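You operate a simulated robot arm through the tools that you are given. There is no shell and no other tool. Be economical: measure what you need, move in short steps, check, and stop when the job is done.

The job below is to be done with a simulated robot arm. You get a single attempt, and the scene is never put back.

Task
Take the small block and leave it on top of the big block. Stack the 35 mm silver block from the grate on top of the 27 mm silver block. Take the green-ended billet from the grate and put it on the upper shelf of the steel rack. Open the blue tank lid, take the grease can from the middle shelf of the steel rack and leave it in the inside of the steel basket and shut the lid again. Stack the ring insert labelled "24 mm" from the upper shelf of the steel rack on top of the ring insert labelled "30 mm". Take the grey-ended billet from the upper shelf of the steel rack and put it on the top of the cream cabinet. Take the dark block from the upper shelf of the steel rack and put it on the bottom shelf of the steel rack. Take the short billet from the upper shelf of the steel rack and leave it on the top of the drawer case. Put the purple pad block on the bottom shelf of the steel rack. Do these in any order. Set down upright: green-ended billet, grease can, grey-ended billet, short billet.

It is judged by the outcome, as a careful person would: the job done as asked, and still so three seconds after it is handed in. It fails if anything else is knocked over, pushed out of place, dropped, spilled or broken. Lids that push on must go on centred and level and be pressed home; caps that screw on are set level and turned clockwise until they are tight.

Robot
A 7-joint arm with a three-finger gripper on a trunk, on a base that drives. Base frame: it is fixed to the floor where the robot stands at the start and does not move with it; the origin is under the middle of the robot, x ahead of it, y to its left, z up; the surface under the hand at the start is at about z = 80. Lengths are in cm, angles in degrees, forces in N, time in s.
Its first joint turns from -166.0 to 166.0 degrees. Places, roughly: big block (5x5x6 cm) [80, 10, 90]; blue tank lid [70, -70, 80]; bottom shelf of the steel rack [70, -210, 30]; dark block (4x4x4 cm) [50, -230, 120]; grease can [75, -175, 75]; green-ended billet (4x4x8 cm) [80, -130, 90]; grey-ended billet (4x4x6 cm) [70, -230, 120]; inside of the steel basket [70, -60, 50]; purple pad block (7x5x4 cm) [70, -250, 160]; ring insert [75, -225, 125]; short billet (4x4x6 cm) [50, -220, 120]; silver block [75, -125, 75]; small block (4x4x4 cm) [50, 20, 80]; top of the cream cabinet [-190, -190, 100]; top of the drawer case [70, -260, 50]; upper shelf of the steel rack [70, -230, 120]. Payload 2.69 kg.
The TCP is the grasp point between the finger pads, 2.9 cm short of the fingertips. In the tool frame z runs along the fingers and y along their closing line. The gripper opens to 12 cm. The gripper's body begins 7.8 cm behind the TCP.
Orientation is told as [roll, pitch, yaw] about the base's x, y, z axes, in that order, counted from this pose: with the fingers straight down and closing along the base's y, the tool's x points along the base's -x, its y along +y and its z along -z.

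Tools
- The arm moves only by the tool drive_tool. Its argument "commands" is a list of rows, each a list of 3 entries, a list of its own where there are three numbers: the turn, a rotation vector about the tool's x, y, z in units of 6 degrees (1.0 is 6 degrees), then the shift along the tool's x, y, z in units of 40 mm (1.0 is 40 mm), then the closure in counts, from 0 (fully open) to 255 (shut). In form: [[[wx, wy, wz], [dx, dy, dz], grip], ...]. A call has 1 to 8 rows; each row shifts and turns the commanded pose from where the row before left it, along the tool's axes as they then stand. A call with a number of a shift or a turn outside -1 to 1 is refused whole. Each row takes 0.2 s and may step no farther than 5 cm and 8.6 degrees from the row before; otherwise, or with a gripper value out of range, the whole call is refused. A pose out of reach is approached as far as the arm can. The call stops where the force on the tool passes 40 N (or 10 N more than at its start, if that is more) or the arm is blocked; 0.2 s more then pass. Each finger halts on what it meets, pressing with about 40 N; the grip force reading is that of the motor and also rises with nothing between the fingers. The clock runs only during rows and for 0.2 s after the last one: add rows that do not move to give the fingers time. The reply holds the time, the measured pose of the TCP, the force on the tool along the base axes, the opening and the grip force, in the units named above and with some noise, with the torque about the TCP (base axes, N m) and any sound that the robot's microphone picked up, and new pictures: "pictures" is both (left out), scene, wrist or none.
- Cameras (640 x 400 px; columns grow to the right, rows downward): "scene" is now at [23.73, 13.08, 146.67]; the picture's right is [-0.64, -0.77, 0.00], its down [-0.40, 0.34, -0.85] and it looks along [0.65, -0.55, -0.52] (base axes); focal length 214 px, centre (320, 200). "wrist" rides on the gripper at [6.3, 0, -10.4] in the tool frame; the picture's right is [0.00, 1.00, 0.00], its down [-0.83, 0.00, -0.56] and it looks along [-0.56, 0.00, 0.83] (tool axes); focal length 275 px, centre (320, 200). There is no depth. A picture from a camera that has moved, and an enlarged one, comes with that camera's place and axes in the base frame and with its lens.
- raise_lower(by): slides the trunk up (or, below 0, down) by that many cm; the arm and the scene camera ride with it, the base frame stays. It gives what a move gives, with no picture.
- roll_base(legs): drives the robot by 1 to 6 legs, each [ahead, left, turn to the left] in cm, cm and degrees, along the robot's own axes; the way and the turn of a leg run together, so that a leg with both is an arc; at most 150 cm and 180 degrees a leg. The arm and the cameras ride along, it lands a little off, and it stops where it bumps. It gives what a move gives, and a new picture of the scene camera.
- aim_head(pan, tilt): turns the head with the scene camera to pan (to the left, within 143 degrees either way) and tilt (down, from -29 to 69), counted from straight ahead of the robot. It gives what a move gives, and a new picture of the scene camera.
- inspect(camera, box): a new picture of the part [left, top, right, bottom] of that camera's present view, enlarged. It takes no simulated time.
- hand_in(): hands the job in; it is judged then, once.

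Go step by step. Nothing tells you exact positions but the pictures and the camera data: compare them with the known pose of the tool, close in by small moves and look again before you grip or let go. The budget is 525 turns and 360 pictures, counting those below and the enlarged ones. Unless the task says otherwise, let go and move clear before handing in.

The tools are called as a command line: name --argument value ..., lists and objects as JSON in quotes. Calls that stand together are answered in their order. drive_tool: Moves the arm, as the interface text tells. Its arguments: {"type":"object","properties":{"commands":{"type":"array","items":{"type":"array"}},"pictures":{"type":"string","enum":["both","scene","wrist","none"]}},"required":["commands"]} The other tools are called the same way: raise_lower (by) slides the trunk up or down; roll_base (legs) drives the base; aim_head (pan, tilt) turns the head that bears the scene camera; inspect (camera, box) takes an enlarged picture of a part of a camera's view; hand_in () hands the job in.

At the start:

```text
clock: 0.0
tool_pos: [57.44, -11.92, 145.95]
tcp_rot: [0.1, 0.0, 0.0]
force: [0.5, 0.3, 0.4]
torque: [0.01, -0.02, -0.04]
grip_width: 11.99
gripper_force: 0.0
trunk travel left (down, up): [-45.0, 13.6]
robot x, y, heading: [0.33, -0.16, -0.1]
head pan, tilt: [-40.0, 31.6]
```

scene: 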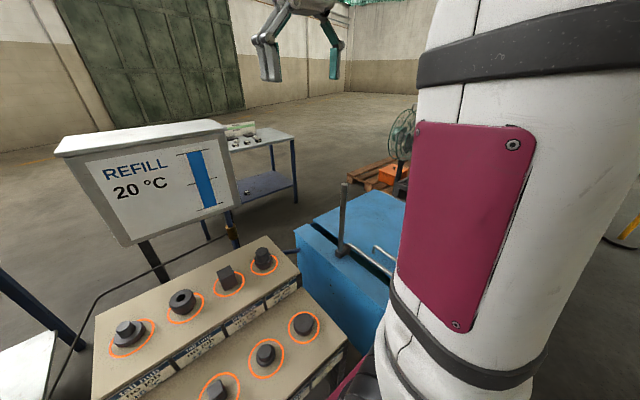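
wrist: 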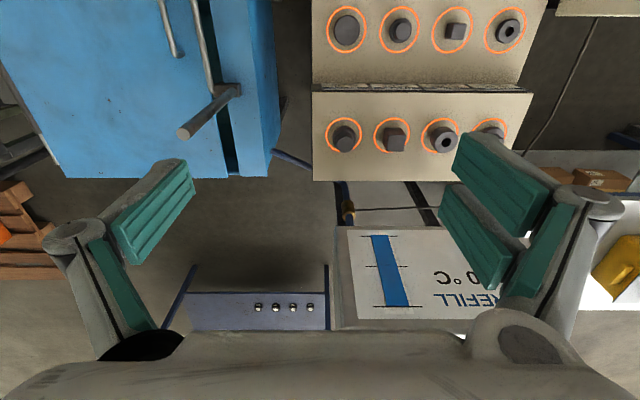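

I see a step panel with inserts, a blue tank to the right, and a sign. I'll survey the surroundings with the head before moving.

aim_head --pan 20 --tilt 35

aim_head --pan -85 --tilt 25

aim_head --pan -135 --tilt 20

```text
clock: 1.3
tool_pos: [57.42, -11.86, 145.96]
tcp_rot: [0.1, 0.0, 0.0]
force: [-0.8, -0.8, 0.3]
torque: [0.0, -0.03, -0.02]
grip_width: 11.99
gripper_force: 0.0
trunk travel left (down, up): [-45.0, 13.6]
robot x, y, heading: [0.46, 0.02, -0.1]
head pan, tilt: [20.0, 35.0]
camera scene: at [25.14, 21.86, 146.15], right [0.34, -0.94, 0.0], down [-0.54, -0.2, -0.82], along [0.77, 0.28, -0.57], focal length 214 px, centre (320, 200)
```

scene: 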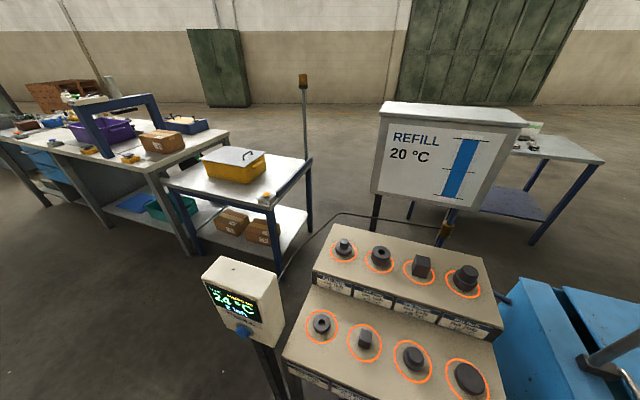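

```text
clock: 3.1
tool_pos: [57.26, -11.89, 145.81]
tcp_rot: [0.1, -0.1, 0.0]
force: [0.2, -0.1, 0.3]
torque: [0.02, 0.0, 0.02]
grip_width: 11.98
gripper_force: 0.0
trunk travel left (down, up): [-45.0, 13.6]
robot x, y, heading: [-0.26, 0.03, 0.2]
head pan, tilt: [-85.0, 25.0]
camera scene: at [17.67, 9.67, 147.72], right [-1.0, -0.09, 0.0], down [-0.04, 0.42, -0.91], along [0.08, -0.9, -0.42], focal length 214 px, centre (320, 200)
```

scene: 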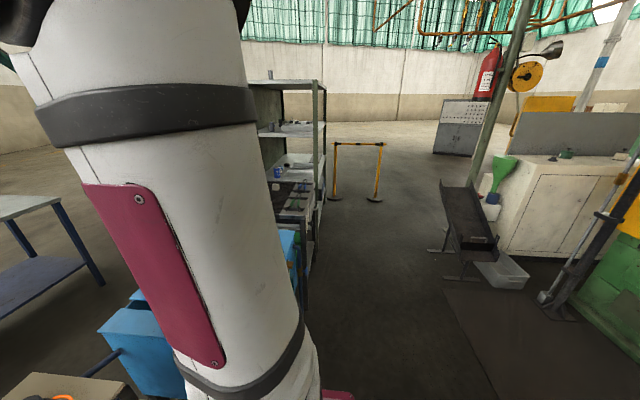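

```text
clock: 4.3
tool_pos: [57.31, -11.9, 145.99]
tcp_rot: [0.0, 0.0, 0.0]
force: [0.5, 0.4, 0.1]
torque: [-0.01, -0.02, 0.02]
grip_width: 12.01
gripper_force: 0.1
trunk travel left (down, up): [-45.0, 13.6]
robot x, y, heading: [-0.24, 0.23, 0.0]
head pan, tilt: [-135.0, 20.0]
camera scene: at [10.28, 12.26, 148.53], right [-0.71, 0.71, 0.0], down [0.24, 0.24, -0.94], along [-0.66, -0.67, -0.34], focal length 214 px, centre (320, 200)
```

scene: 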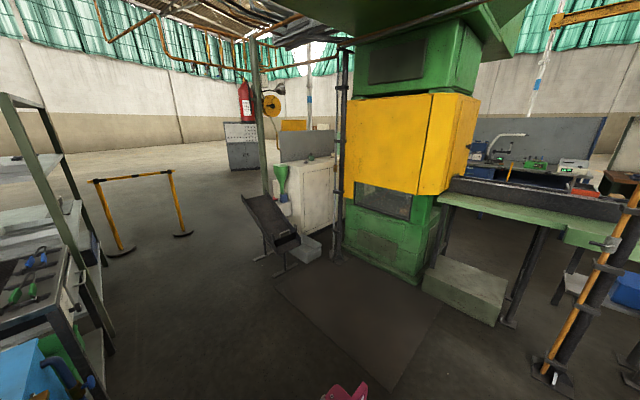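

The panel has a low front row and a higher back row. I'll look at it closely.

aim_head --pan -5 --tilt 55

inspect --camera "wrist" --box '[300, 0, 640, 190]'

```text
clock: 6.4
tool_pos: [57.36, -11.91, 145.95]
tcp_rot: [0.0, -0.1, 0.0]
force: [0.2, -0.4, 0.3]
torque: [0.03, -0.01, -0.01]
grip_width: 11.99
gripper_force: 0.0
trunk travel left (down, up): [-45.0, 13.6]
robot x, y, heading: [0.01, -0.05, 0.3]
head pan, tilt: [-5.0, 55.0]
camera scene: at [24.05, 18.22, 143.32], right [-0.09, -1.0, 0.0], down [-0.82, 0.07, -0.57], along [0.57, -0.05, -0.82], focal length 214 px, centre (320, 200)
```

scene: 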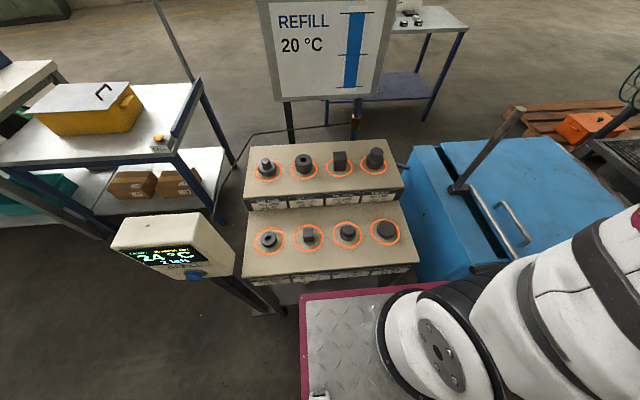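

```text
1.88 times, centred on (470, 95) of wrist
camera zoom: at [51.04, -11.89, 156.3], right [0.0, 1.0, 0.0], down [0.83, 0.0, 0.56], along [0.56, 0.0, -0.83], focal length 518 px, centre (38, 398)
```

zoom: 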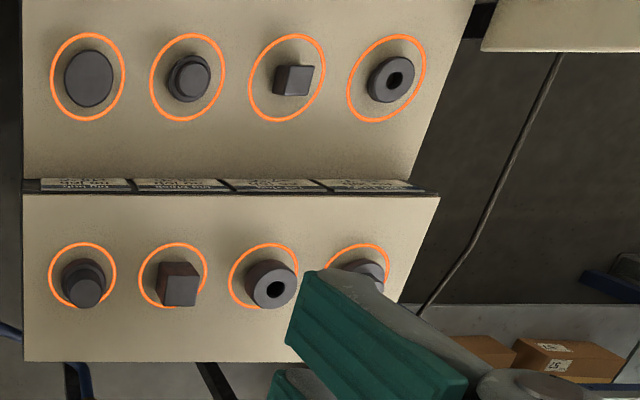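

Small block is about (54.2, 19.5), big block about (77, 6.5). Moving above the small block.

drive_tool --commands '[[[0, 0, 0], [0.1, 0.98, 0.7], 0], [[0, 0, 0], [0.1, 0.98, 0.7], 0], [[0, 0, 0], [0.1, 0.98, 0.7], 0], [[0, 0, 0], [0.1, 0.98, 0.7], 0], [[0, 0, 0], [0.1, 0.98, 0.7], 0], [[0, 0, 0], [0.1, 0.98, 0.7], 0], [[0, 0, 0], [0.1, 0.98, 0.7], 0], [[0, 0, 0], [0.1, 0.98, 0.7], 0]]'

```text
clock: 8.2
tool_pos: [54.21, 19.43, 123.45]
tcp_rot: [0.1, 0.1, -0.1]
force: [-0.4, -1.0, 0.8]
torque: [0.02, 0.0, -0.01]
grip_width: 11.99
gripper_force: 0.1
trunk travel left (down, up): [-45.0, 13.6]
robot x, y, heading: [-0.05, 0.18, 0.1]
head pan, tilt: [-5.0, 55.0]
camera scene: at [24.03, 18.17, 143.33], right [-0.09, -1.0, 0.0], down [-0.82, 0.07, -0.57], along [0.57, -0.05, -0.82], focal length 214 px, centre (320, 200)
camera wrist: at [47.85, 19.48, 133.91], right [0.0, 1.0, 0.0], down [0.83, 0.0, 0.56], along [0.56, 0.0, -0.83], focal length 275 px, centre (320, 200)
```

scene: 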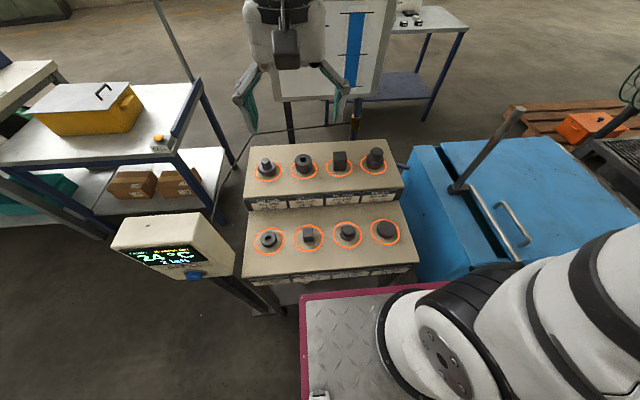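
wrist: 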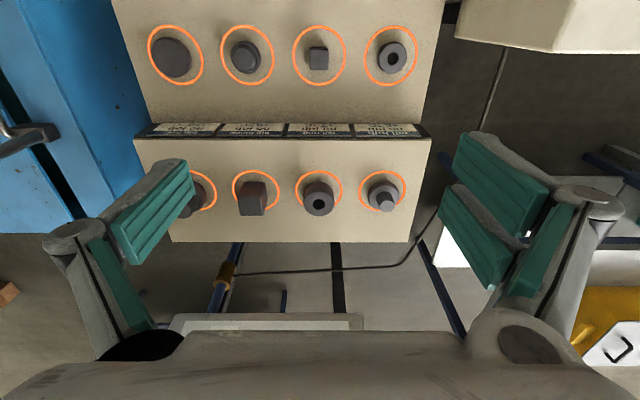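

inspect --camera "wrist" --box '[220, 10, 380, 110]'

inspect --camera "wrist" --box '[200, 140, 360, 240]'

inspect --camera "scene" --box '[240, 140, 400, 260]'

```text
4.00 times, centred on (300, 60) of wrist
camera zoom: at [47.85, 19.48, 133.91], right [0.0, 1.0, 0.0], down [0.83, 0.0, 0.56], along [0.56, 0.0, -0.83], focal length 1101 px, centre (400, 760)
```

zoom: 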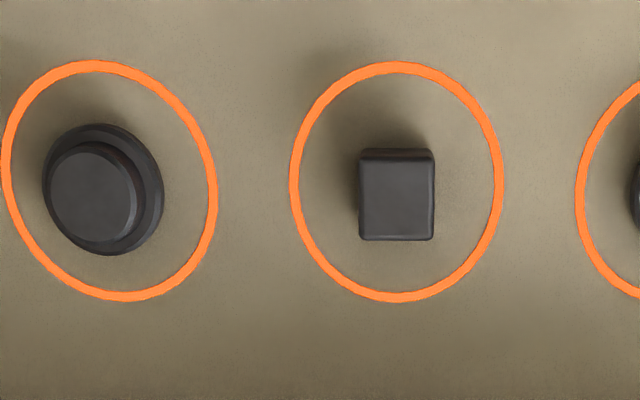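

```text
4.00 times, centred on (280, 190) of wrist
camera zoom: at [47.85, 19.48, 133.91], right [0.0, 1.0, 0.0], down [0.83, 0.0, 0.56], along [0.56, 0.0, -0.83], focal length 1101 px, centre (480, 240)
```

zoom: 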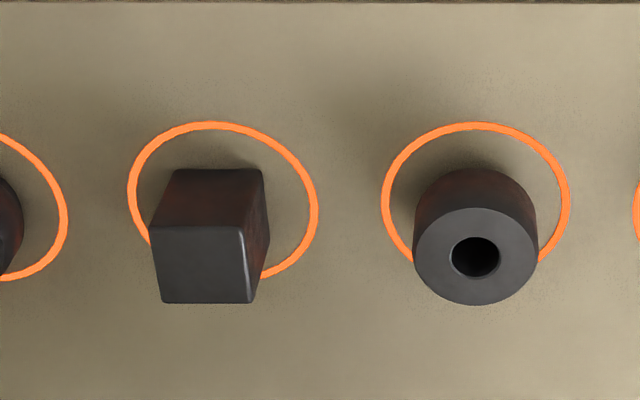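

```text
3.33 times, centred on (320, 200) of scene
camera zoom: at [24.03, 18.17, 143.33], right [-0.09, -1.0, 0.0], down [-0.82, 0.07, -0.57], along [0.57, -0.05, -0.82], focal length 715 px, centre (320, 200)
```

zoom: 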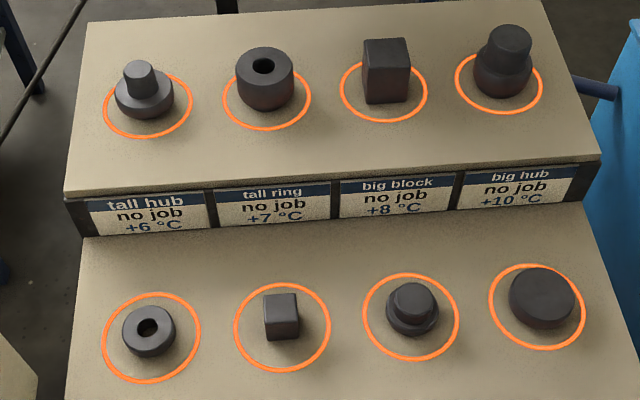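

Small block centre ≈ (54.05, 19.3), top ~84; it measures about 3.1 cm wide and is aligned with the axes. Descending with the fingers half-closed.

drive_tool --commands '[[[0, 0, 0], [0, 0, 1], 128], [[0, 0, 0], [0, 0, 1], 128], [[0, 0, 0], [0, 0, 1], 128], [[0, 0, 0], [0, 0, 1], 128], [[0, 0, 0], [0, 0, 1], 128], [[0, 0, 0], [0, 0, 1], 128], [[0, 0, 0], [0, 0, 1], 128], [[0, 0, 0], [0, 0, 0.9], 128]]'

inspect --camera "scene" --box '[240, 160, 400, 260]'

```text
clock: 10.0
tool_pos: [54.28, 19.32, 92.02]
tcp_rot: [0.1, 0.0, 0.0]
force: [0.5, -0.9, -0.5]
torque: [-0.01, -0.01, -0.01]
grip_width: 5.99
gripper_force: 0.1
trunk travel left (down, up): [-45.0, 13.6]
robot x, y, heading: [0.23, 0.01, -0.1]
head pan, tilt: [-5.0, 55.0]
camera scene: at [24.02, 18.2, 143.33], right [-0.09, -1.0, 0.0], down [-0.82, 0.07, -0.57], along [0.57, -0.05, -0.82], focal length 214 px, centre (320, 200)
camera wrist: at [47.86, 19.38, 102.34], right [0.0, 1.0, 0.0], down [0.83, 0.0, 0.56], along [0.56, 0.0, -0.83], focal length 275 px, centre (320, 200)
```

scene: 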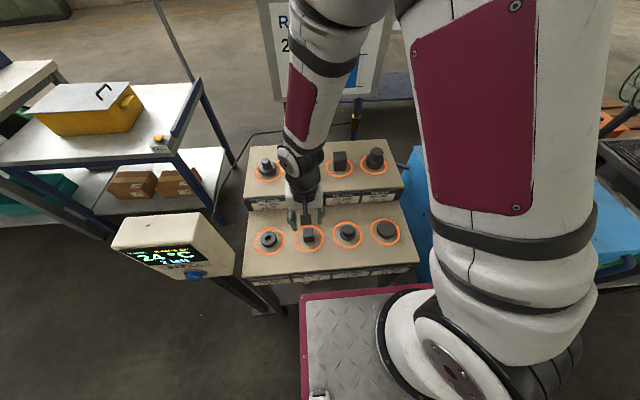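
wrist: 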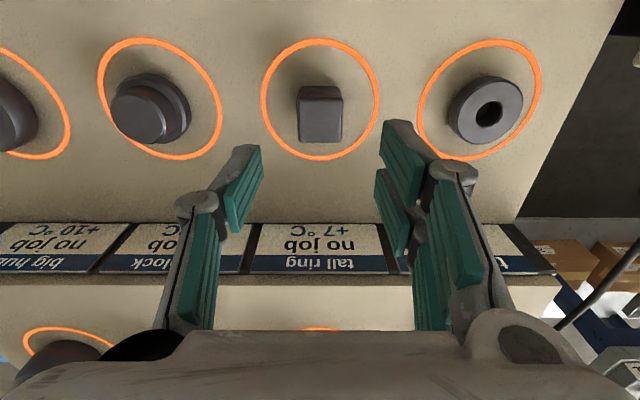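

```text
4.00 times, centred on (320, 210) of scene
camera zoom: at [24.02, 18.2, 143.33], right [-0.09, -1.0, 0.0], down [-0.82, 0.07, -0.57], along [0.57, -0.05, -0.82], focal length 858 px, centre (320, 160)
```

zoom: 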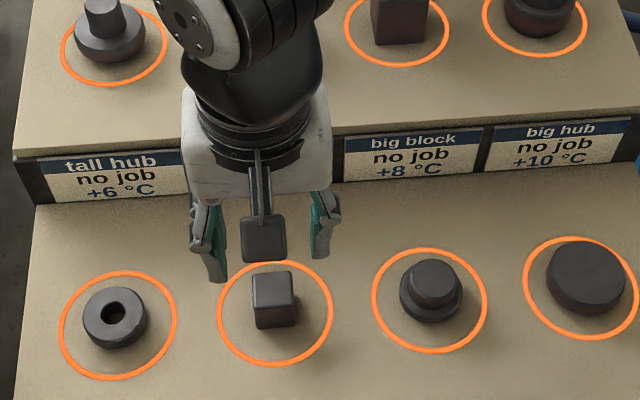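

drive_tool --commands '[[[0, 0, 0], [0, 0, 1], 128], [[0, 0, 0], [0, 0, 0.7], 128], [[0, 0, 0], [0, 0, 0.35], 128], [[0, 0, 0], [0, 0, 0.1], 128]]'

inspect --camera "scene" --box '[240, 160, 400, 260]'

```text
clock: 11.0
tool_pos: [54.24, 19.39, 83.35]
tcp_rot: [0.1, 0.0, 0.1]
force: [0.7, -0.5, 0.3]
torque: [-0.01, 0.0, 0.0]
grip_width: 5.99
gripper_force: 0.1
trunk travel left (down, up): [-45.0, 13.6]
robot x, y, heading: [-0.03, -0.2, -0.1]
head pan, tilt: [-5.0, 55.0]
camera scene: at [24.04, 18.22, 143.33], right [-0.09, -1.0, 0.0], down [-0.82, 0.07, -0.57], along [0.57, -0.05, -0.82], focal length 214 px, centre (320, 200)
camera wrist: at [47.83, 19.42, 93.76], right [0.0, 1.0, 0.0], down [0.83, 0.0, 0.56], along [0.56, 0.0, -0.83], focal length 275 px, centre (320, 200)
```

scene: 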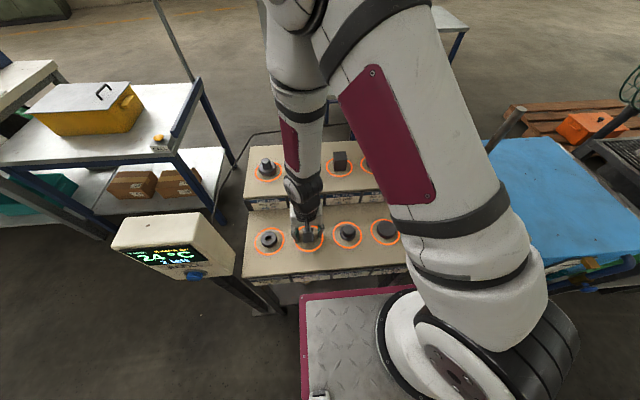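
wrist: 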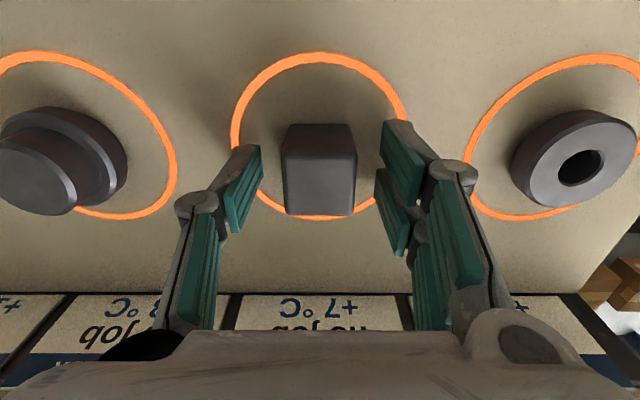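

```text
4.00 times, centred on (320, 210) of scene
camera zoom: at [24.04, 18.22, 143.33], right [-0.09, -1.0, 0.0], down [-0.82, 0.07, -0.57], along [0.57, -0.05, -0.82], focal length 858 px, centre (320, 160)
```

zoom: 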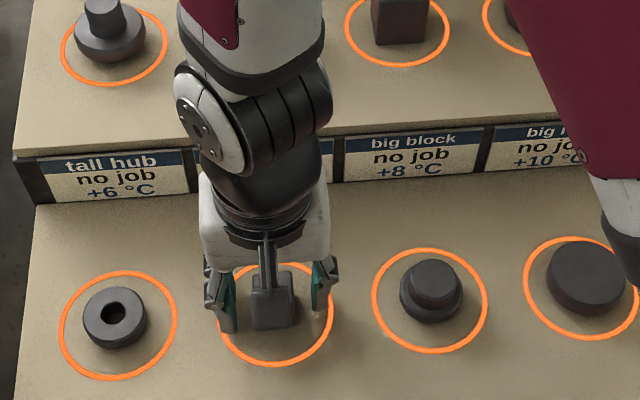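

Aligned; closing and lifting a little.

drive_tool --commands '[[[0, 0, 0], [0, 0, 0], 255], [[0, 0, 0], [0, 0, 0], 255], [[0, 0, 0], [0, 0, 0], 255], [[0, 0, 0], [0, 0, -0.5], 255], [[0, 0, 0], [0, 0, -1], 255]]'

```text
clock: 12.2
tool_pos: [54.25, 19.37, 89.28]
tcp_rot: [0.1, 0.1, 0.0]
force: [1.0, 0.6, -2.9]
torque: [0.01, -0.01, -0.01]
grip_width: 3.11
gripper_force: 39.9
trunk travel left (down, up): [-45.0, 13.6]
robot x, y, heading: [-0.09, 0.07, -0.0]
head pan, tilt: [-5.0, 55.0]
camera scene: at [24.09, 18.25, 143.31], right [-0.09, -1.0, 0.0], down [-0.82, 0.07, -0.57], along [0.57, -0.05, -0.82], focal length 214 px, centre (320, 200)
camera wrist: at [47.92, 19.48, 99.7], right [-0.01, 1.0, 0.0], down [0.83, 0.0, 0.56], along [0.56, 0.0, -0.83], focal length 275 px, centre (320, 200)
```

scene: 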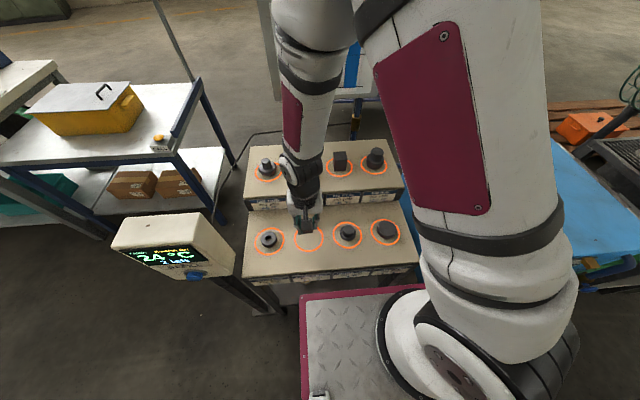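
wrist: 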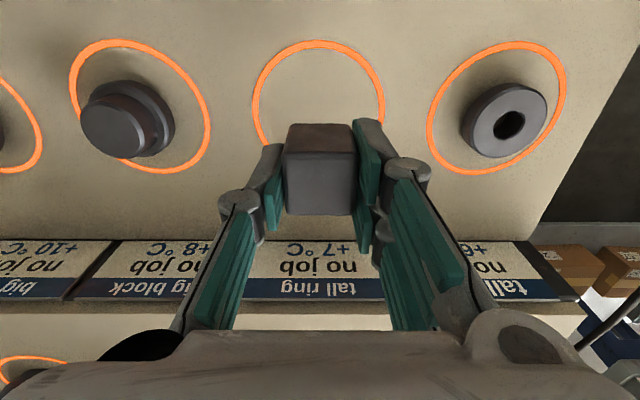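

Held. Lift and move to in front of the big block for a look.

drive_tool --commands '[[[0, 0, 0], [0, 0, -1], 255], [[0, 0, 0], [0, 0, -1], 255], [[0, 0, 0], [0, 0, -1], 255], [[0, 0, 0], [0, 0, -1], 255], [[0, 0, 0], [-0.9, -0.6, 0], 255], [[0, 0, 0], [-0.9, -0.8, 0], 255], [[0, 0, 0], [-0.9, -0.8, 0], 255], [[0, 0, 0], [-0.9, -0.8, 0], 255]]'

inspect --camera "wrist" --box '[220, 80, 420, 220]'

```text
clock: 14.0
tool_pos: [68.58, 7.64, 105.33]
tcp_rot: [0.1, 0.1, -0.1]
force: [0.5, 0.4, -2.7]
torque: [0.0, -0.05, 0.01]
grip_width: 3.1
gripper_force: 40.2
trunk travel left (down, up): [-45.0, 13.6]
robot x, y, heading: [-0.21, 0.21, -0.2]
head pan, tilt: [-5.0, 55.0]
camera scene: at [24.01, 18.27, 143.32], right [-0.09, -1.0, 0.0], down [-0.82, 0.07, -0.57], along [0.57, -0.05, -0.82], focal length 214 px, centre (320, 200)
camera wrist: at [62.21, 7.58, 115.79], right [-0.01, 1.0, 0.0], down [0.83, 0.0, 0.55], along [0.55, 0.0, -0.83], focal length 275 px, centre (320, 200)
```

scene: 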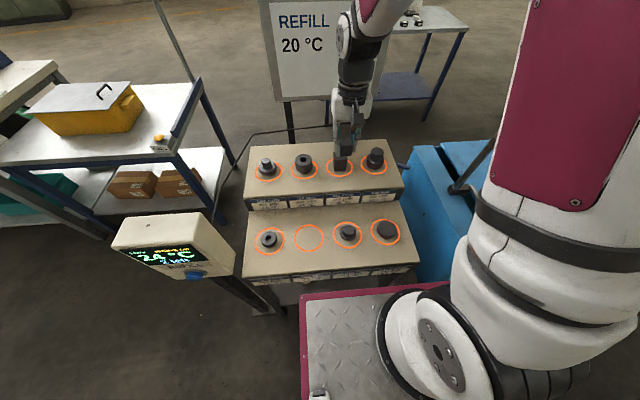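
wrist: 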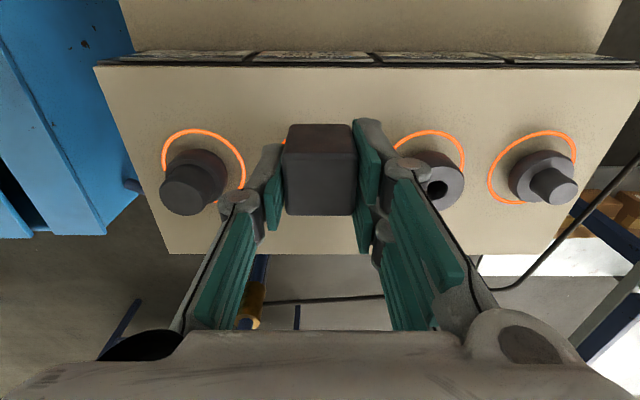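

```text
2.86 times, centred on (320, 150) of wrist
camera zoom: at [62.21, 7.58, 115.79], right [-0.01, 1.0, 0.0], down [0.83, 0.0, 0.55], along [0.55, 0.0, -0.83], focal length 786 px, centre (320, 343)
```

zoom: 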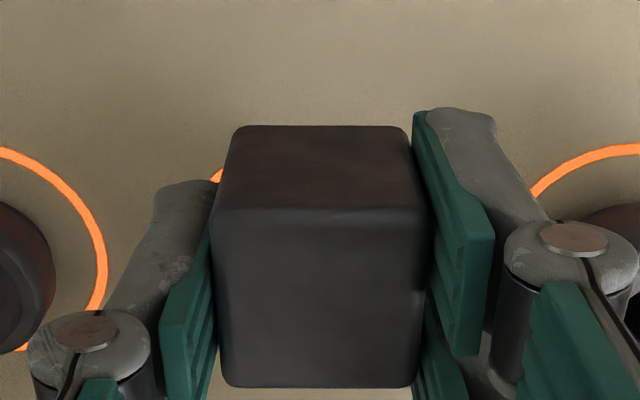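

The held block hides the target, so I'll move past it to see it above the held block in the wrist view.

drive_tool --commands '[[[0, 0, 0], [-1, 0, 0], 255], [[0, 0, 0], [-1, -0.15, 0], 255], [[0, 0, 0], [-1, -0.1, 0], 255], [[0, 0, 0], [-0.25, 0, 0], 255]]'

inspect --camera "wrist" --box '[220, 10, 420, 150]'

inspect --camera "scene" --box '[260, 80, 420, 180]'

```text
clock: 15.0
tool_pos: [81.71, 6.47, 105.14]
tcp_rot: [0.1, 0.0, 0.1]
force: [0.5, 0.2, -2.4]
torque: [0.02, -0.05, -0.01]
grip_width: 3.11
gripper_force: 40.2
trunk travel left (down, up): [-45.0, 13.6]
robot x, y, heading: [-0.14, -0.05, -0.1]
head pan, tilt: [-5.0, 55.0]
camera scene: at [24.05, 18.23, 143.32], right [-0.09, -1.0, 0.0], down [-0.82, 0.07, -0.57], along [0.57, -0.05, -0.82], focal length 214 px, centre (320, 200)
camera wrist: at [75.23, 6.47, 115.7], right [0.0, 1.0, 0.0], down [0.83, 0.0, 0.56], along [0.56, 0.0, -0.83], focal length 275 px, centre (320, 200)
```

scene: 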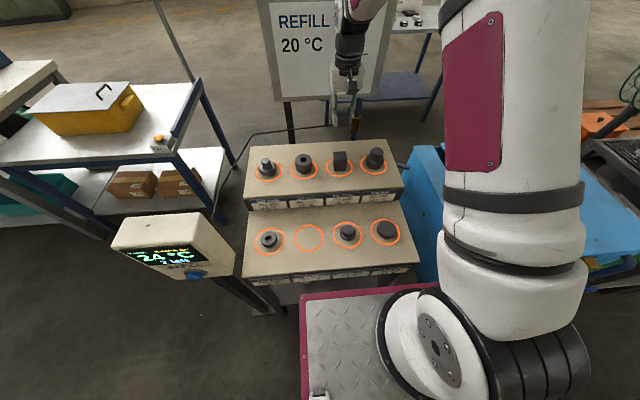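
wrist: 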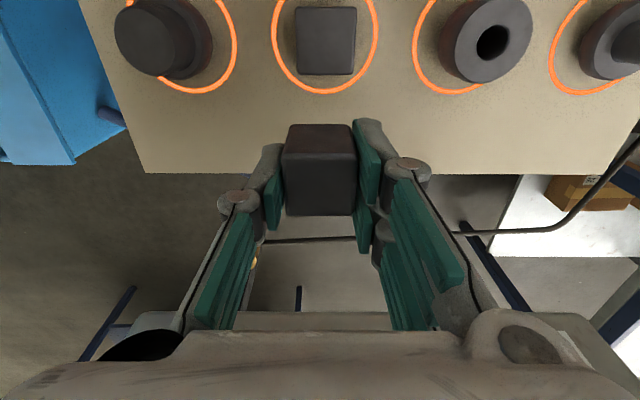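

```text
2.86 times, centred on (320, 80) of wrist
camera zoom: at [75.23, 6.47, 115.7], right [0.0, 1.0, 0.0], down [0.83, 0.0, 0.56], along [0.56, 0.0, -0.83], focal length 786 px, centre (320, 543)
```

zoom: 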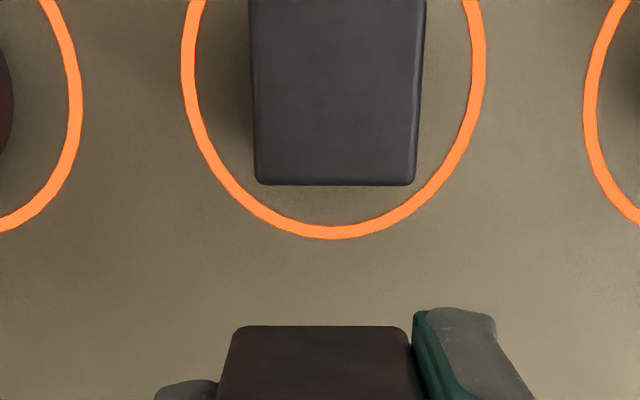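

```text
4.00 times, centred on (340, 130) of scene
camera zoom: at [24.05, 18.23, 143.32], right [-0.09, -1.0, 0.0], down [-0.82, 0.07, -0.57], along [0.57, -0.05, -0.82], focal length 858 px, centre (240, 480)
```

zoom: 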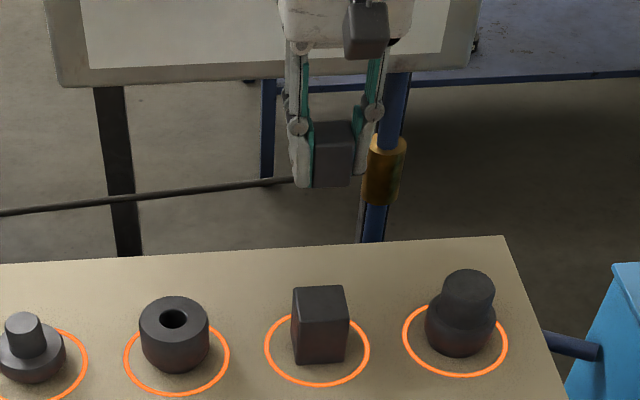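

Big block: centre (76.9, 6.9), top ≈ 92.5. Move over it and lower to just above.

drive_tool --commands '[[[0, 0, 0], [0.6, 0.05, 0], 255], [[0, 0, 0], [0.6, 0.06, 0], 255], [[0, 0, 0], [0, 0, 1], 255], [[0, 0, 0], [0, 0, 0.8], 255]]'

inspect --camera "scene" --box '[280, 110, 400, 185]'

inspect --camera "wrist" --box '[220, 60, 420, 200]'

```text
clock: 16.0
tool_pos: [76.84, 7.01, 98.01]
tcp_rot: [0.1, 0.0, 0.0]
force: [-0.2, -0.4, -1.9]
torque: [0.0, -0.04, -0.01]
grip_width: 3.1
gripper_force: 40.3
trunk travel left (down, up): [-45.0, 13.6]
robot x, y, heading: [-0.2, 0.13, 0.4]
head pan, tilt: [-5.0, 55.0]
camera scene: at [24.03, 18.22, 143.33], right [-0.09, -1.0, 0.0], down [-0.82, 0.07, -0.57], along [0.57, -0.05, -0.82], focal length 214 px, centre (320, 200)
camera wrist: at [70.42, 7.01, 108.45], right [0.0, 1.0, 0.0], down [0.83, 0.0, 0.56], along [0.56, 0.0, -0.83], focal length 275 px, centre (320, 200)
```

scene: 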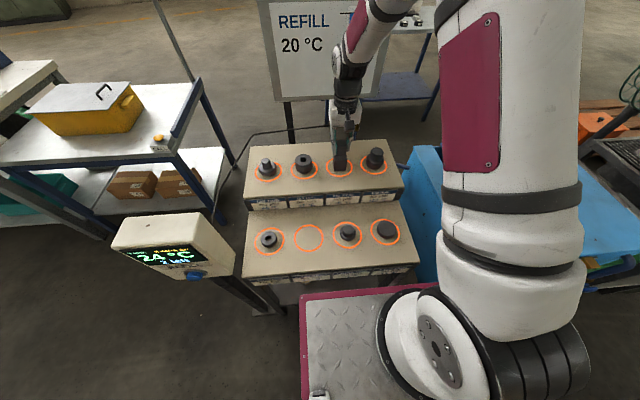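
wrist: 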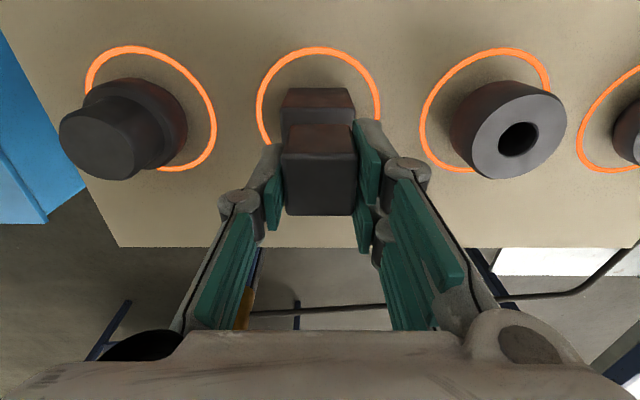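

```text
5.33 times, centred on (340, 148) of scene
camera zoom: at [24.03, 18.22, 143.33], right [-0.09, -1.0, 0.0], down [-0.82, 0.07, -0.57], along [0.57, -0.05, -0.82], focal length 1144 px, centre (213, 480)
```

zoom: 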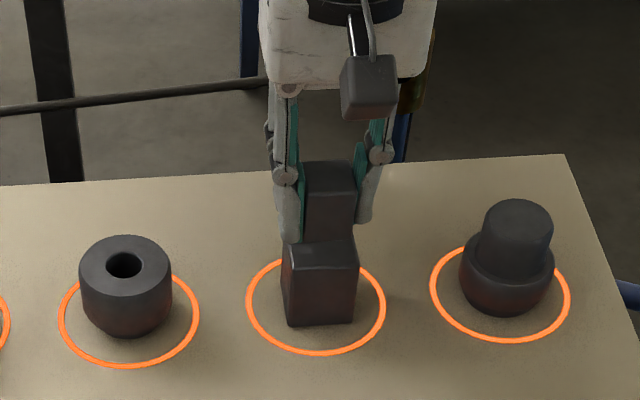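

```text
2.86 times, centred on (320, 130) of wrist
camera zoom: at [70.42, 7.01, 108.45], right [0.0, 1.0, 0.0], down [0.83, 0.0, 0.56], along [0.56, 0.0, -0.83], focal length 786 px, centre (320, 400)
```

zoom: 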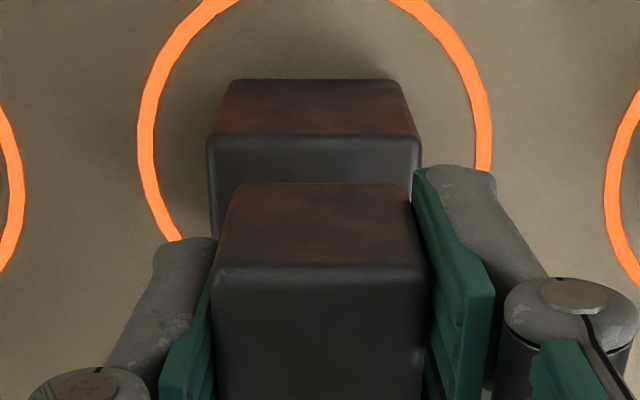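

drive_tool --commands '[[[0, 0, 0], [-0.05, -0.02, 0.3], 255], [[0, 0, 0], [0, 0, 0.08], 255], [[0, 0, 0], [0, 0, 0.05], 255], [[0, 0, 0], [0, 0, 0.05], 255], [[0, 0, 0], [0, 0, 0.04], 255]]' --pictures "none"

inspect --camera "scene" --box '[280, 110, 400, 185]'

```text
clock: 17.2
tool_pos: [77.05, 6.99, 96.22]
tcp_rot: [0.1, -0.3, 0.1]
force: [-5.9, 0.6, 29.1]
torque: [-0.03, 0.69, 0.0]
grip_width: 3.1
gripper_force: 40.3
trunk travel left (down, up): [-45.0, 13.6]
robot x, y, heading: [-0.01, 0.31, -0.1]
head pan, tilt: [-5.0, 55.0]
```

```text
5.33 times, centred on (340, 148) of scene
camera zoom: at [23.9, 18.22, 143.38], right [-0.09, -1.0, 0.0], down [-0.82, 0.07, -0.57], along [0.57, -0.05, -0.82], focal length 1144 px, centre (213, 480)
```

zoom: 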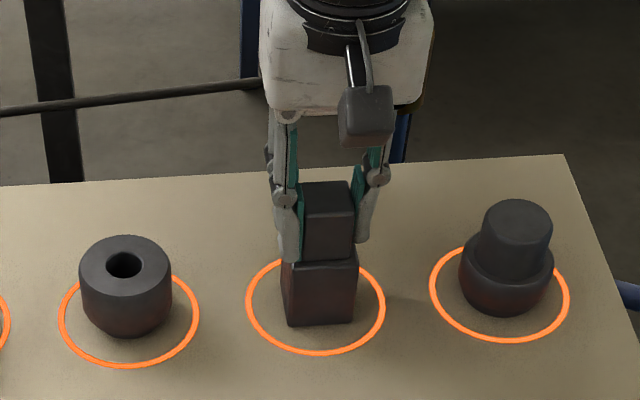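

Contact made; easing off, then release and rise.

drive_tool --commands '[[[0, 0, 0], [0, 0, -0.06], 255], [[0, 0, 0], [0, 0, 0], 255], [[0, 0, 0], [0, 0, 0], 150], [[0, 0, 0], [0, 0, 0], 150], [[0, 0, 0], [0, 0, -0.5], 150], [[0, 0, 0], [0, 0, -1], 150], [[0, 0, 0], [0, 0, -1], 150], [[0, 0, 0], [0, 0, -1], 150]]'

inspect --camera "scene" --box '[280, 110, 400, 185]'

```text
clock: 19.0
tool_pos: [77.06, 7.0, 110.21]
tcp_rot: [0.0, 0.1, 0.1]
force: [1.6, 0.3, 0.1]
torque: [-0.02, 0.04, -0.01]
grip_width: 4.94
gripper_force: 0.2
trunk travel left (down, up): [-45.0, 13.6]
robot x, y, heading: [0.23, -0.01, -0.2]
head pan, tilt: [-5.0, 55.0]
camera scene: at [24.07, 18.23, 143.32], right [-0.09, -1.0, 0.0], down [-0.82, 0.07, -0.57], along [0.57, -0.05, -0.82], focal length 214 px, centre (320, 200)
camera wrist: at [70.6, 6.88, 120.78], right [0.0, 1.0, 0.0], down [0.83, 0.0, 0.56], along [0.56, 0.0, -0.83], focal length 275 px, centre (320, 200)
```

scene: 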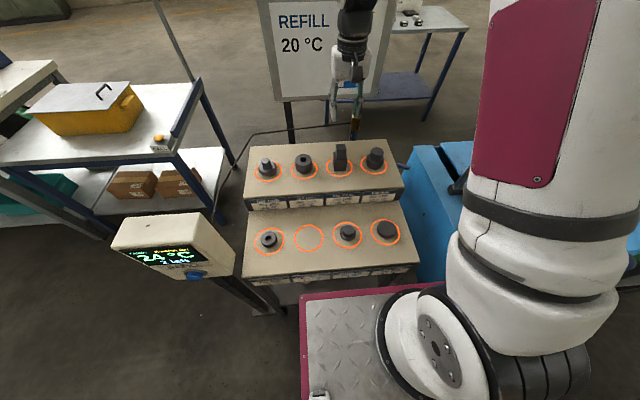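
wrist: 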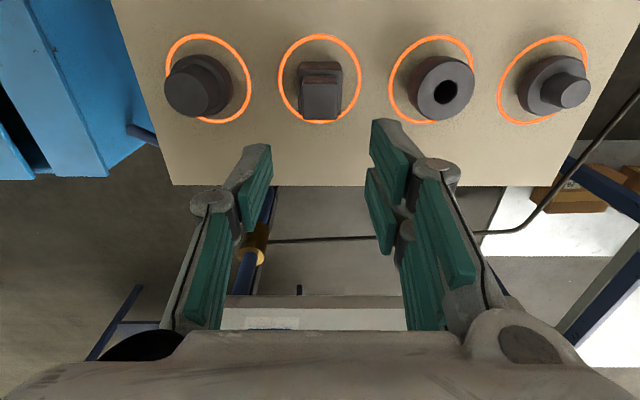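

```text
5.33 times, centred on (340, 148) of scene
camera zoom: at [24.07, 18.23, 143.32], right [-0.09, -1.0, 0.0], down [-0.82, 0.07, -0.57], along [0.57, -0.05, -0.82], focal length 1144 px, centre (213, 480)
```

zoom: 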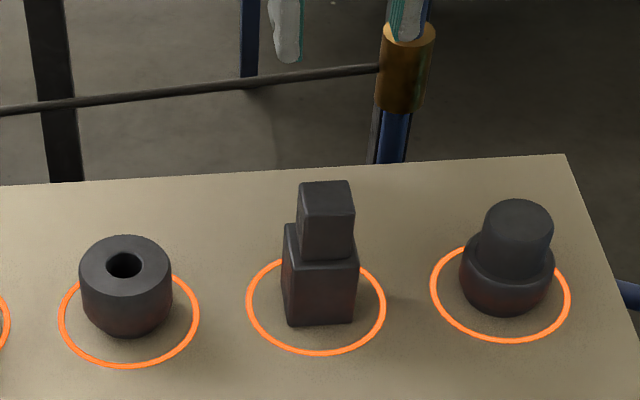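

Stack is good. Next: retract the arm up and look at the tank and the path to the right.

drive_tool --commands '[[[0, 0, 0], [0, 0, -1], 0], [[0, 0, 0], [0, 0, -1], 0], [[0, 0, 0], [0.5, 0, -1], 0], [[0, 0, 0], [0.7, 0, -1], 0], [[0, 0, 0], [0.7, 0, -1], 0], [[0, 0, 0], [0.7, 0, -1], 0], [[0, 0, 0], [0.7, 0, -1], 0], [[0, 0, 0], [0.7, 0, -1], 0]]' --pictures "none"

aim_head --pan -70 --tilt 55

```text
clock: 20.8
tool_pos: [60.93, 6.92, 142.3]
tcp_rot: [0.0, -0.1, 0.0]
force: [1.2, 0.1, 0.5]
torque: [0.02, 0.05, 0.0]
grip_width: 12.01
gripper_force: 0.0
trunk travel left (down, up): [-45.0, 13.6]
robot x, y, heading: [0.14, 0.13, 0.1]
head pan, tilt: [-5.0, 55.0]
```

```text
clock: 22.2
tool_pos: [60.97, 6.95, 142.29]
tcp_rot: [0.1, 0.1, 0.0]
force: [0.3, 0.7, -0.1]
torque: [0.02, 0.02, 0.01]
grip_width: 11.97
gripper_force: 0.0
trunk travel left (down, up): [-45.0, 13.6]
robot x, y, heading: [-0.04, 0.12, 0.0]
head pan, tilt: [-70.0, 55.0]
camera scene: at [19.33, 12.08, 143.32], right [-0.94, -0.34, 0.0], down [-0.28, 0.77, -0.57], along [0.2, -0.54, -0.82], focal length 214 px, centre (320, 200)
```

scene: 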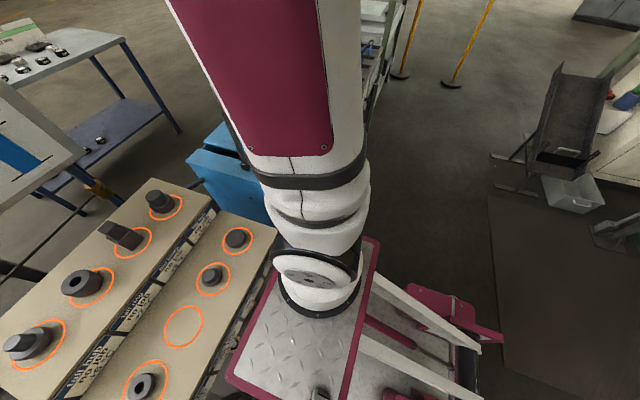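

Path on the right seems clear. Drive 70 cm right to face the tank.

roll_base --legs '[[0, -70, 0]]'

aim_head --pan 0 --tilt 50

aim_head --pan -45 --tilt 40

```text
clock: 23.3
tool_pos: [60.82, 3.25, 142.27]
tcp_rot: [-0.1, 0.0, 0.2]
force: [0.7, 0.3, 0.4]
torque: [0.02, -0.02, -0.01]
grip_width: 12.01
gripper_force: 0.0
trunk travel left (down, up): [-45.0, 13.6]
robot x, y, heading: [0.04, -3.71, 0.6]
head pan, tilt: [-70.0, 55.0]
stopped in leg 1: the robot was blocked; the commanded pose is now the measured one
camera scene: at [19.04, 8.33, 143.32], right [-0.94, -0.35, 0.0], down [-0.29, 0.77, -0.57], along [0.2, -0.54, -0.82], focal length 214 px, centre (320, 200)
```

scene: 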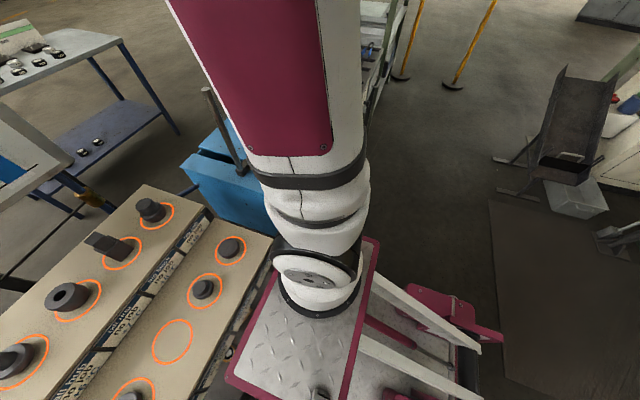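

```text
clock: 24.7
tool_pos: [60.88, 3.18, 142.24]
tcp_rot: [0.0, 0.0, 0.2]
force: [0.1, -0.5, 0.1]
torque: [0.04, 0.0, -0.01]
grip_width: 11.99
gripper_force: 0.1
trunk travel left (down, up): [-45.0, 13.6]
robot x, y, heading: [0.09, -4.05, 0.7]
head pan, tilt: [0.0, 50.0]
camera scene: at [24.22, 15.14, 143.97], right [0.01, -1.0, 0.0], down [-0.77, -0.01, -0.64], along [0.64, 0.0, -0.77], focal length 214 px, centre (320, 200)
```

scene: 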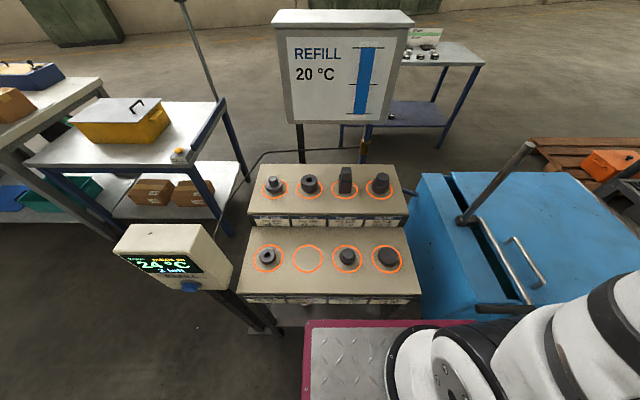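

```text
clock: 25.9
tool_pos: [60.74, 3.28, 142.22]
tcp_rot: [0.1, 0.1, 0.2]
force: [0.6, -0.1, 0.4]
torque: [-0.01, -0.01, -0.01]
grip_width: 11.99
gripper_force: 0.0
trunk travel left (down, up): [-45.0, 13.6]
robot x, y, heading: [0.11, -3.59, 0.5]
head pan, tilt: [-45.0, 40.0]
camera scene: at [22.58, 9.13, 145.39], right [-0.7, -0.71, 0.0], down [-0.46, 0.45, -0.77], along [0.55, -0.54, -0.64], focal length 214 px, centre (320, 200)
```

scene: 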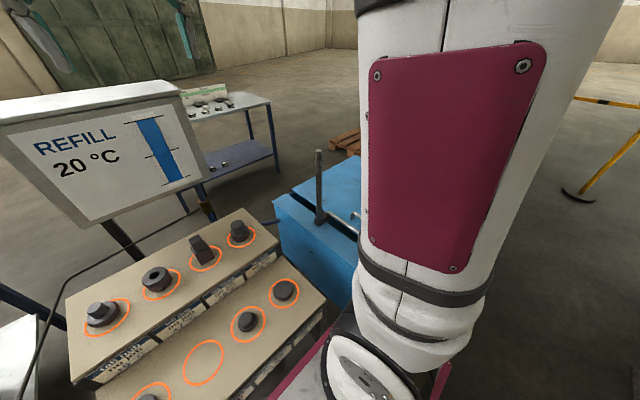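

The base front touched something (probably the tank). Backing off and going around further back.

roll_base --legs '[[-5, 2, 0], [-30, 0, 0]]'

aim_head --pan -60 --tilt 45

```text
clock: 28.4
tool_pos: [25.75, 4.93, 142.24]
tcp_rot: [0.0, 0.0, 0.1]
force: [0.1, 0.6, 0.3]
torque: [0.03, -0.02, 0.03]
grip_width: 12.01
gripper_force: 0.1
trunk travel left (down, up): [-45.0, 13.6]
robot x, y, heading: [-35.13, -2.16, 0.6]
head pan, tilt: [-45.0, 40.0]
camera scene: at [-12.47, 10.84, 145.39], right [-0.7, -0.71, 0.0], down [-0.46, 0.45, -0.77], along [0.55, -0.54, -0.64], focal length 214 px, centre (320, 200)
```

scene: 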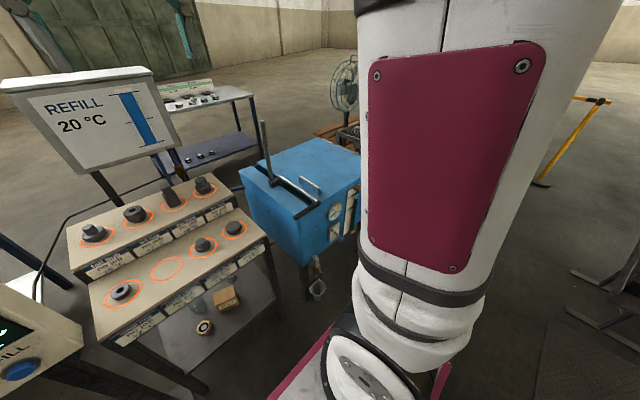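

```text
clock: 29.2
tool_pos: [25.6, 5.1, 142.32]
tcp_rot: [0.1, 0.1, 0.1]
force: [0.2, 1.3, 0.5]
torque: [-0.01, 0.0, -0.04]
grip_width: 12.01
gripper_force: 0.1
trunk travel left (down, up): [-45.0, 13.6]
robot x, y, heading: [-35.38, -2.03, 0.4]
head pan, tilt: [-60.0, 45.0]
camera scene: at [-14.41, 9.79, 144.67], right [-0.86, -0.51, 0.0], down [-0.36, 0.61, -0.71], along [0.36, -0.61, -0.71], focal length 214 px, centre (320, 200)
```

scene: 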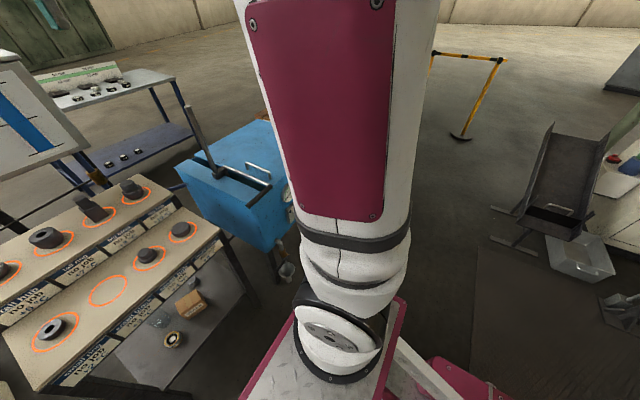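

roll_base --legs '[[0, -65, 0]]'

aim_head --pan 0 --tilt 45

aim_head --pan -75 --tilt 30

```text
clock: 32.9
tool_pos: [26.0, -60.99, 142.3]
tcp_rot: [0.1, -0.1, -0.2]
force: [0.5, -0.1, -0.3]
torque: [0.01, -0.04, 0.01]
grip_width: 12.02
gripper_force: 0.0
trunk travel left (down, up): [-45.0, 13.6]
robot x, y, heading: [-35.39, -68.01, 0.3]
head pan, tilt: [-60.0, 45.0]
camera scene: at [-14.04, -55.83, 144.67], right [-0.86, -0.5, 0.0], down [-0.35, 0.61, -0.71], along [0.35, -0.61, -0.71], focal length 214 px, centre (320, 200)
```

scene: 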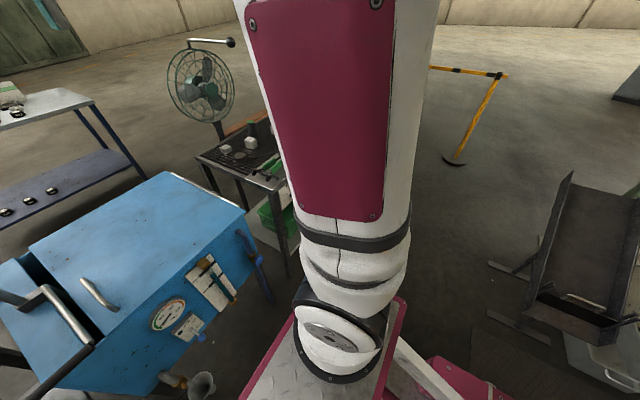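

```text
clock: 34.1
tool_pos: [26.15, -60.96, 142.38]
tcp_rot: [0.0, 0.1, -0.1]
force: [-0.2, -0.4, -0.9]
torque: [-0.02, 0.0, 0.01]
grip_width: 12.0
gripper_force: 0.1
trunk travel left (down, up): [-45.0, 13.6]
robot x, y, heading: [-34.93, -67.85, 0.2]
head pan, tilt: [0.0, 45.0]
camera scene: at [-9.99, -48.78, 144.67], right [0.0, -1.0, 0.0], down [-0.71, 0.0, -0.71], along [0.71, 0.0, -0.71], focal length 214 px, centre (320, 200)
```

scene: 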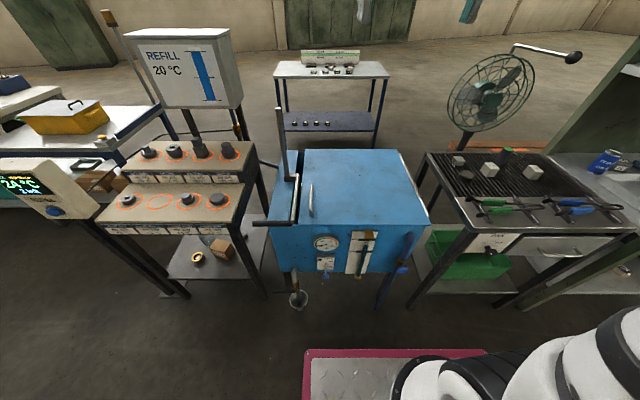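

```text
clock: 35.6
tool_pos: [26.05, -60.93, 142.16]
tcp_rot: [0.1, 0.0, 0.0]
force: [0.0, 0.0, -1.1]
torque: [0.0, 0.0, 0.04]
grip_width: 12.0
gripper_force: 0.1
trunk travel left (down, up): [-45.0, 13.6]
robot x, y, heading: [-34.73, -67.86, 0.2]
head pan, tilt: [-75.0, 30.0]
camera scene: at [-15.75, -57.52, 146.93], right [-0.97, -0.26, 0.0], down [-0.13, 0.48, -0.87], along [0.23, -0.84, -0.5], focal length 214 px, centre (320, 200)
```

scene: 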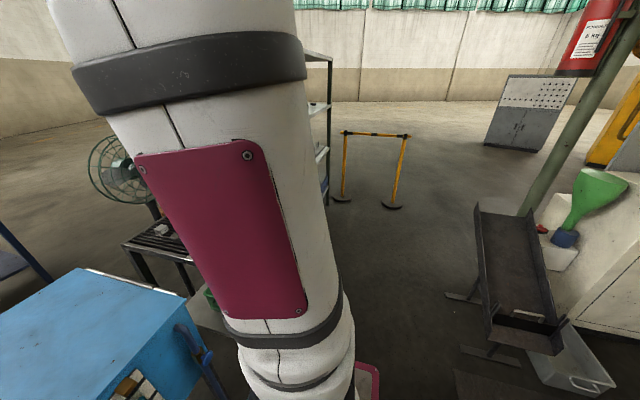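

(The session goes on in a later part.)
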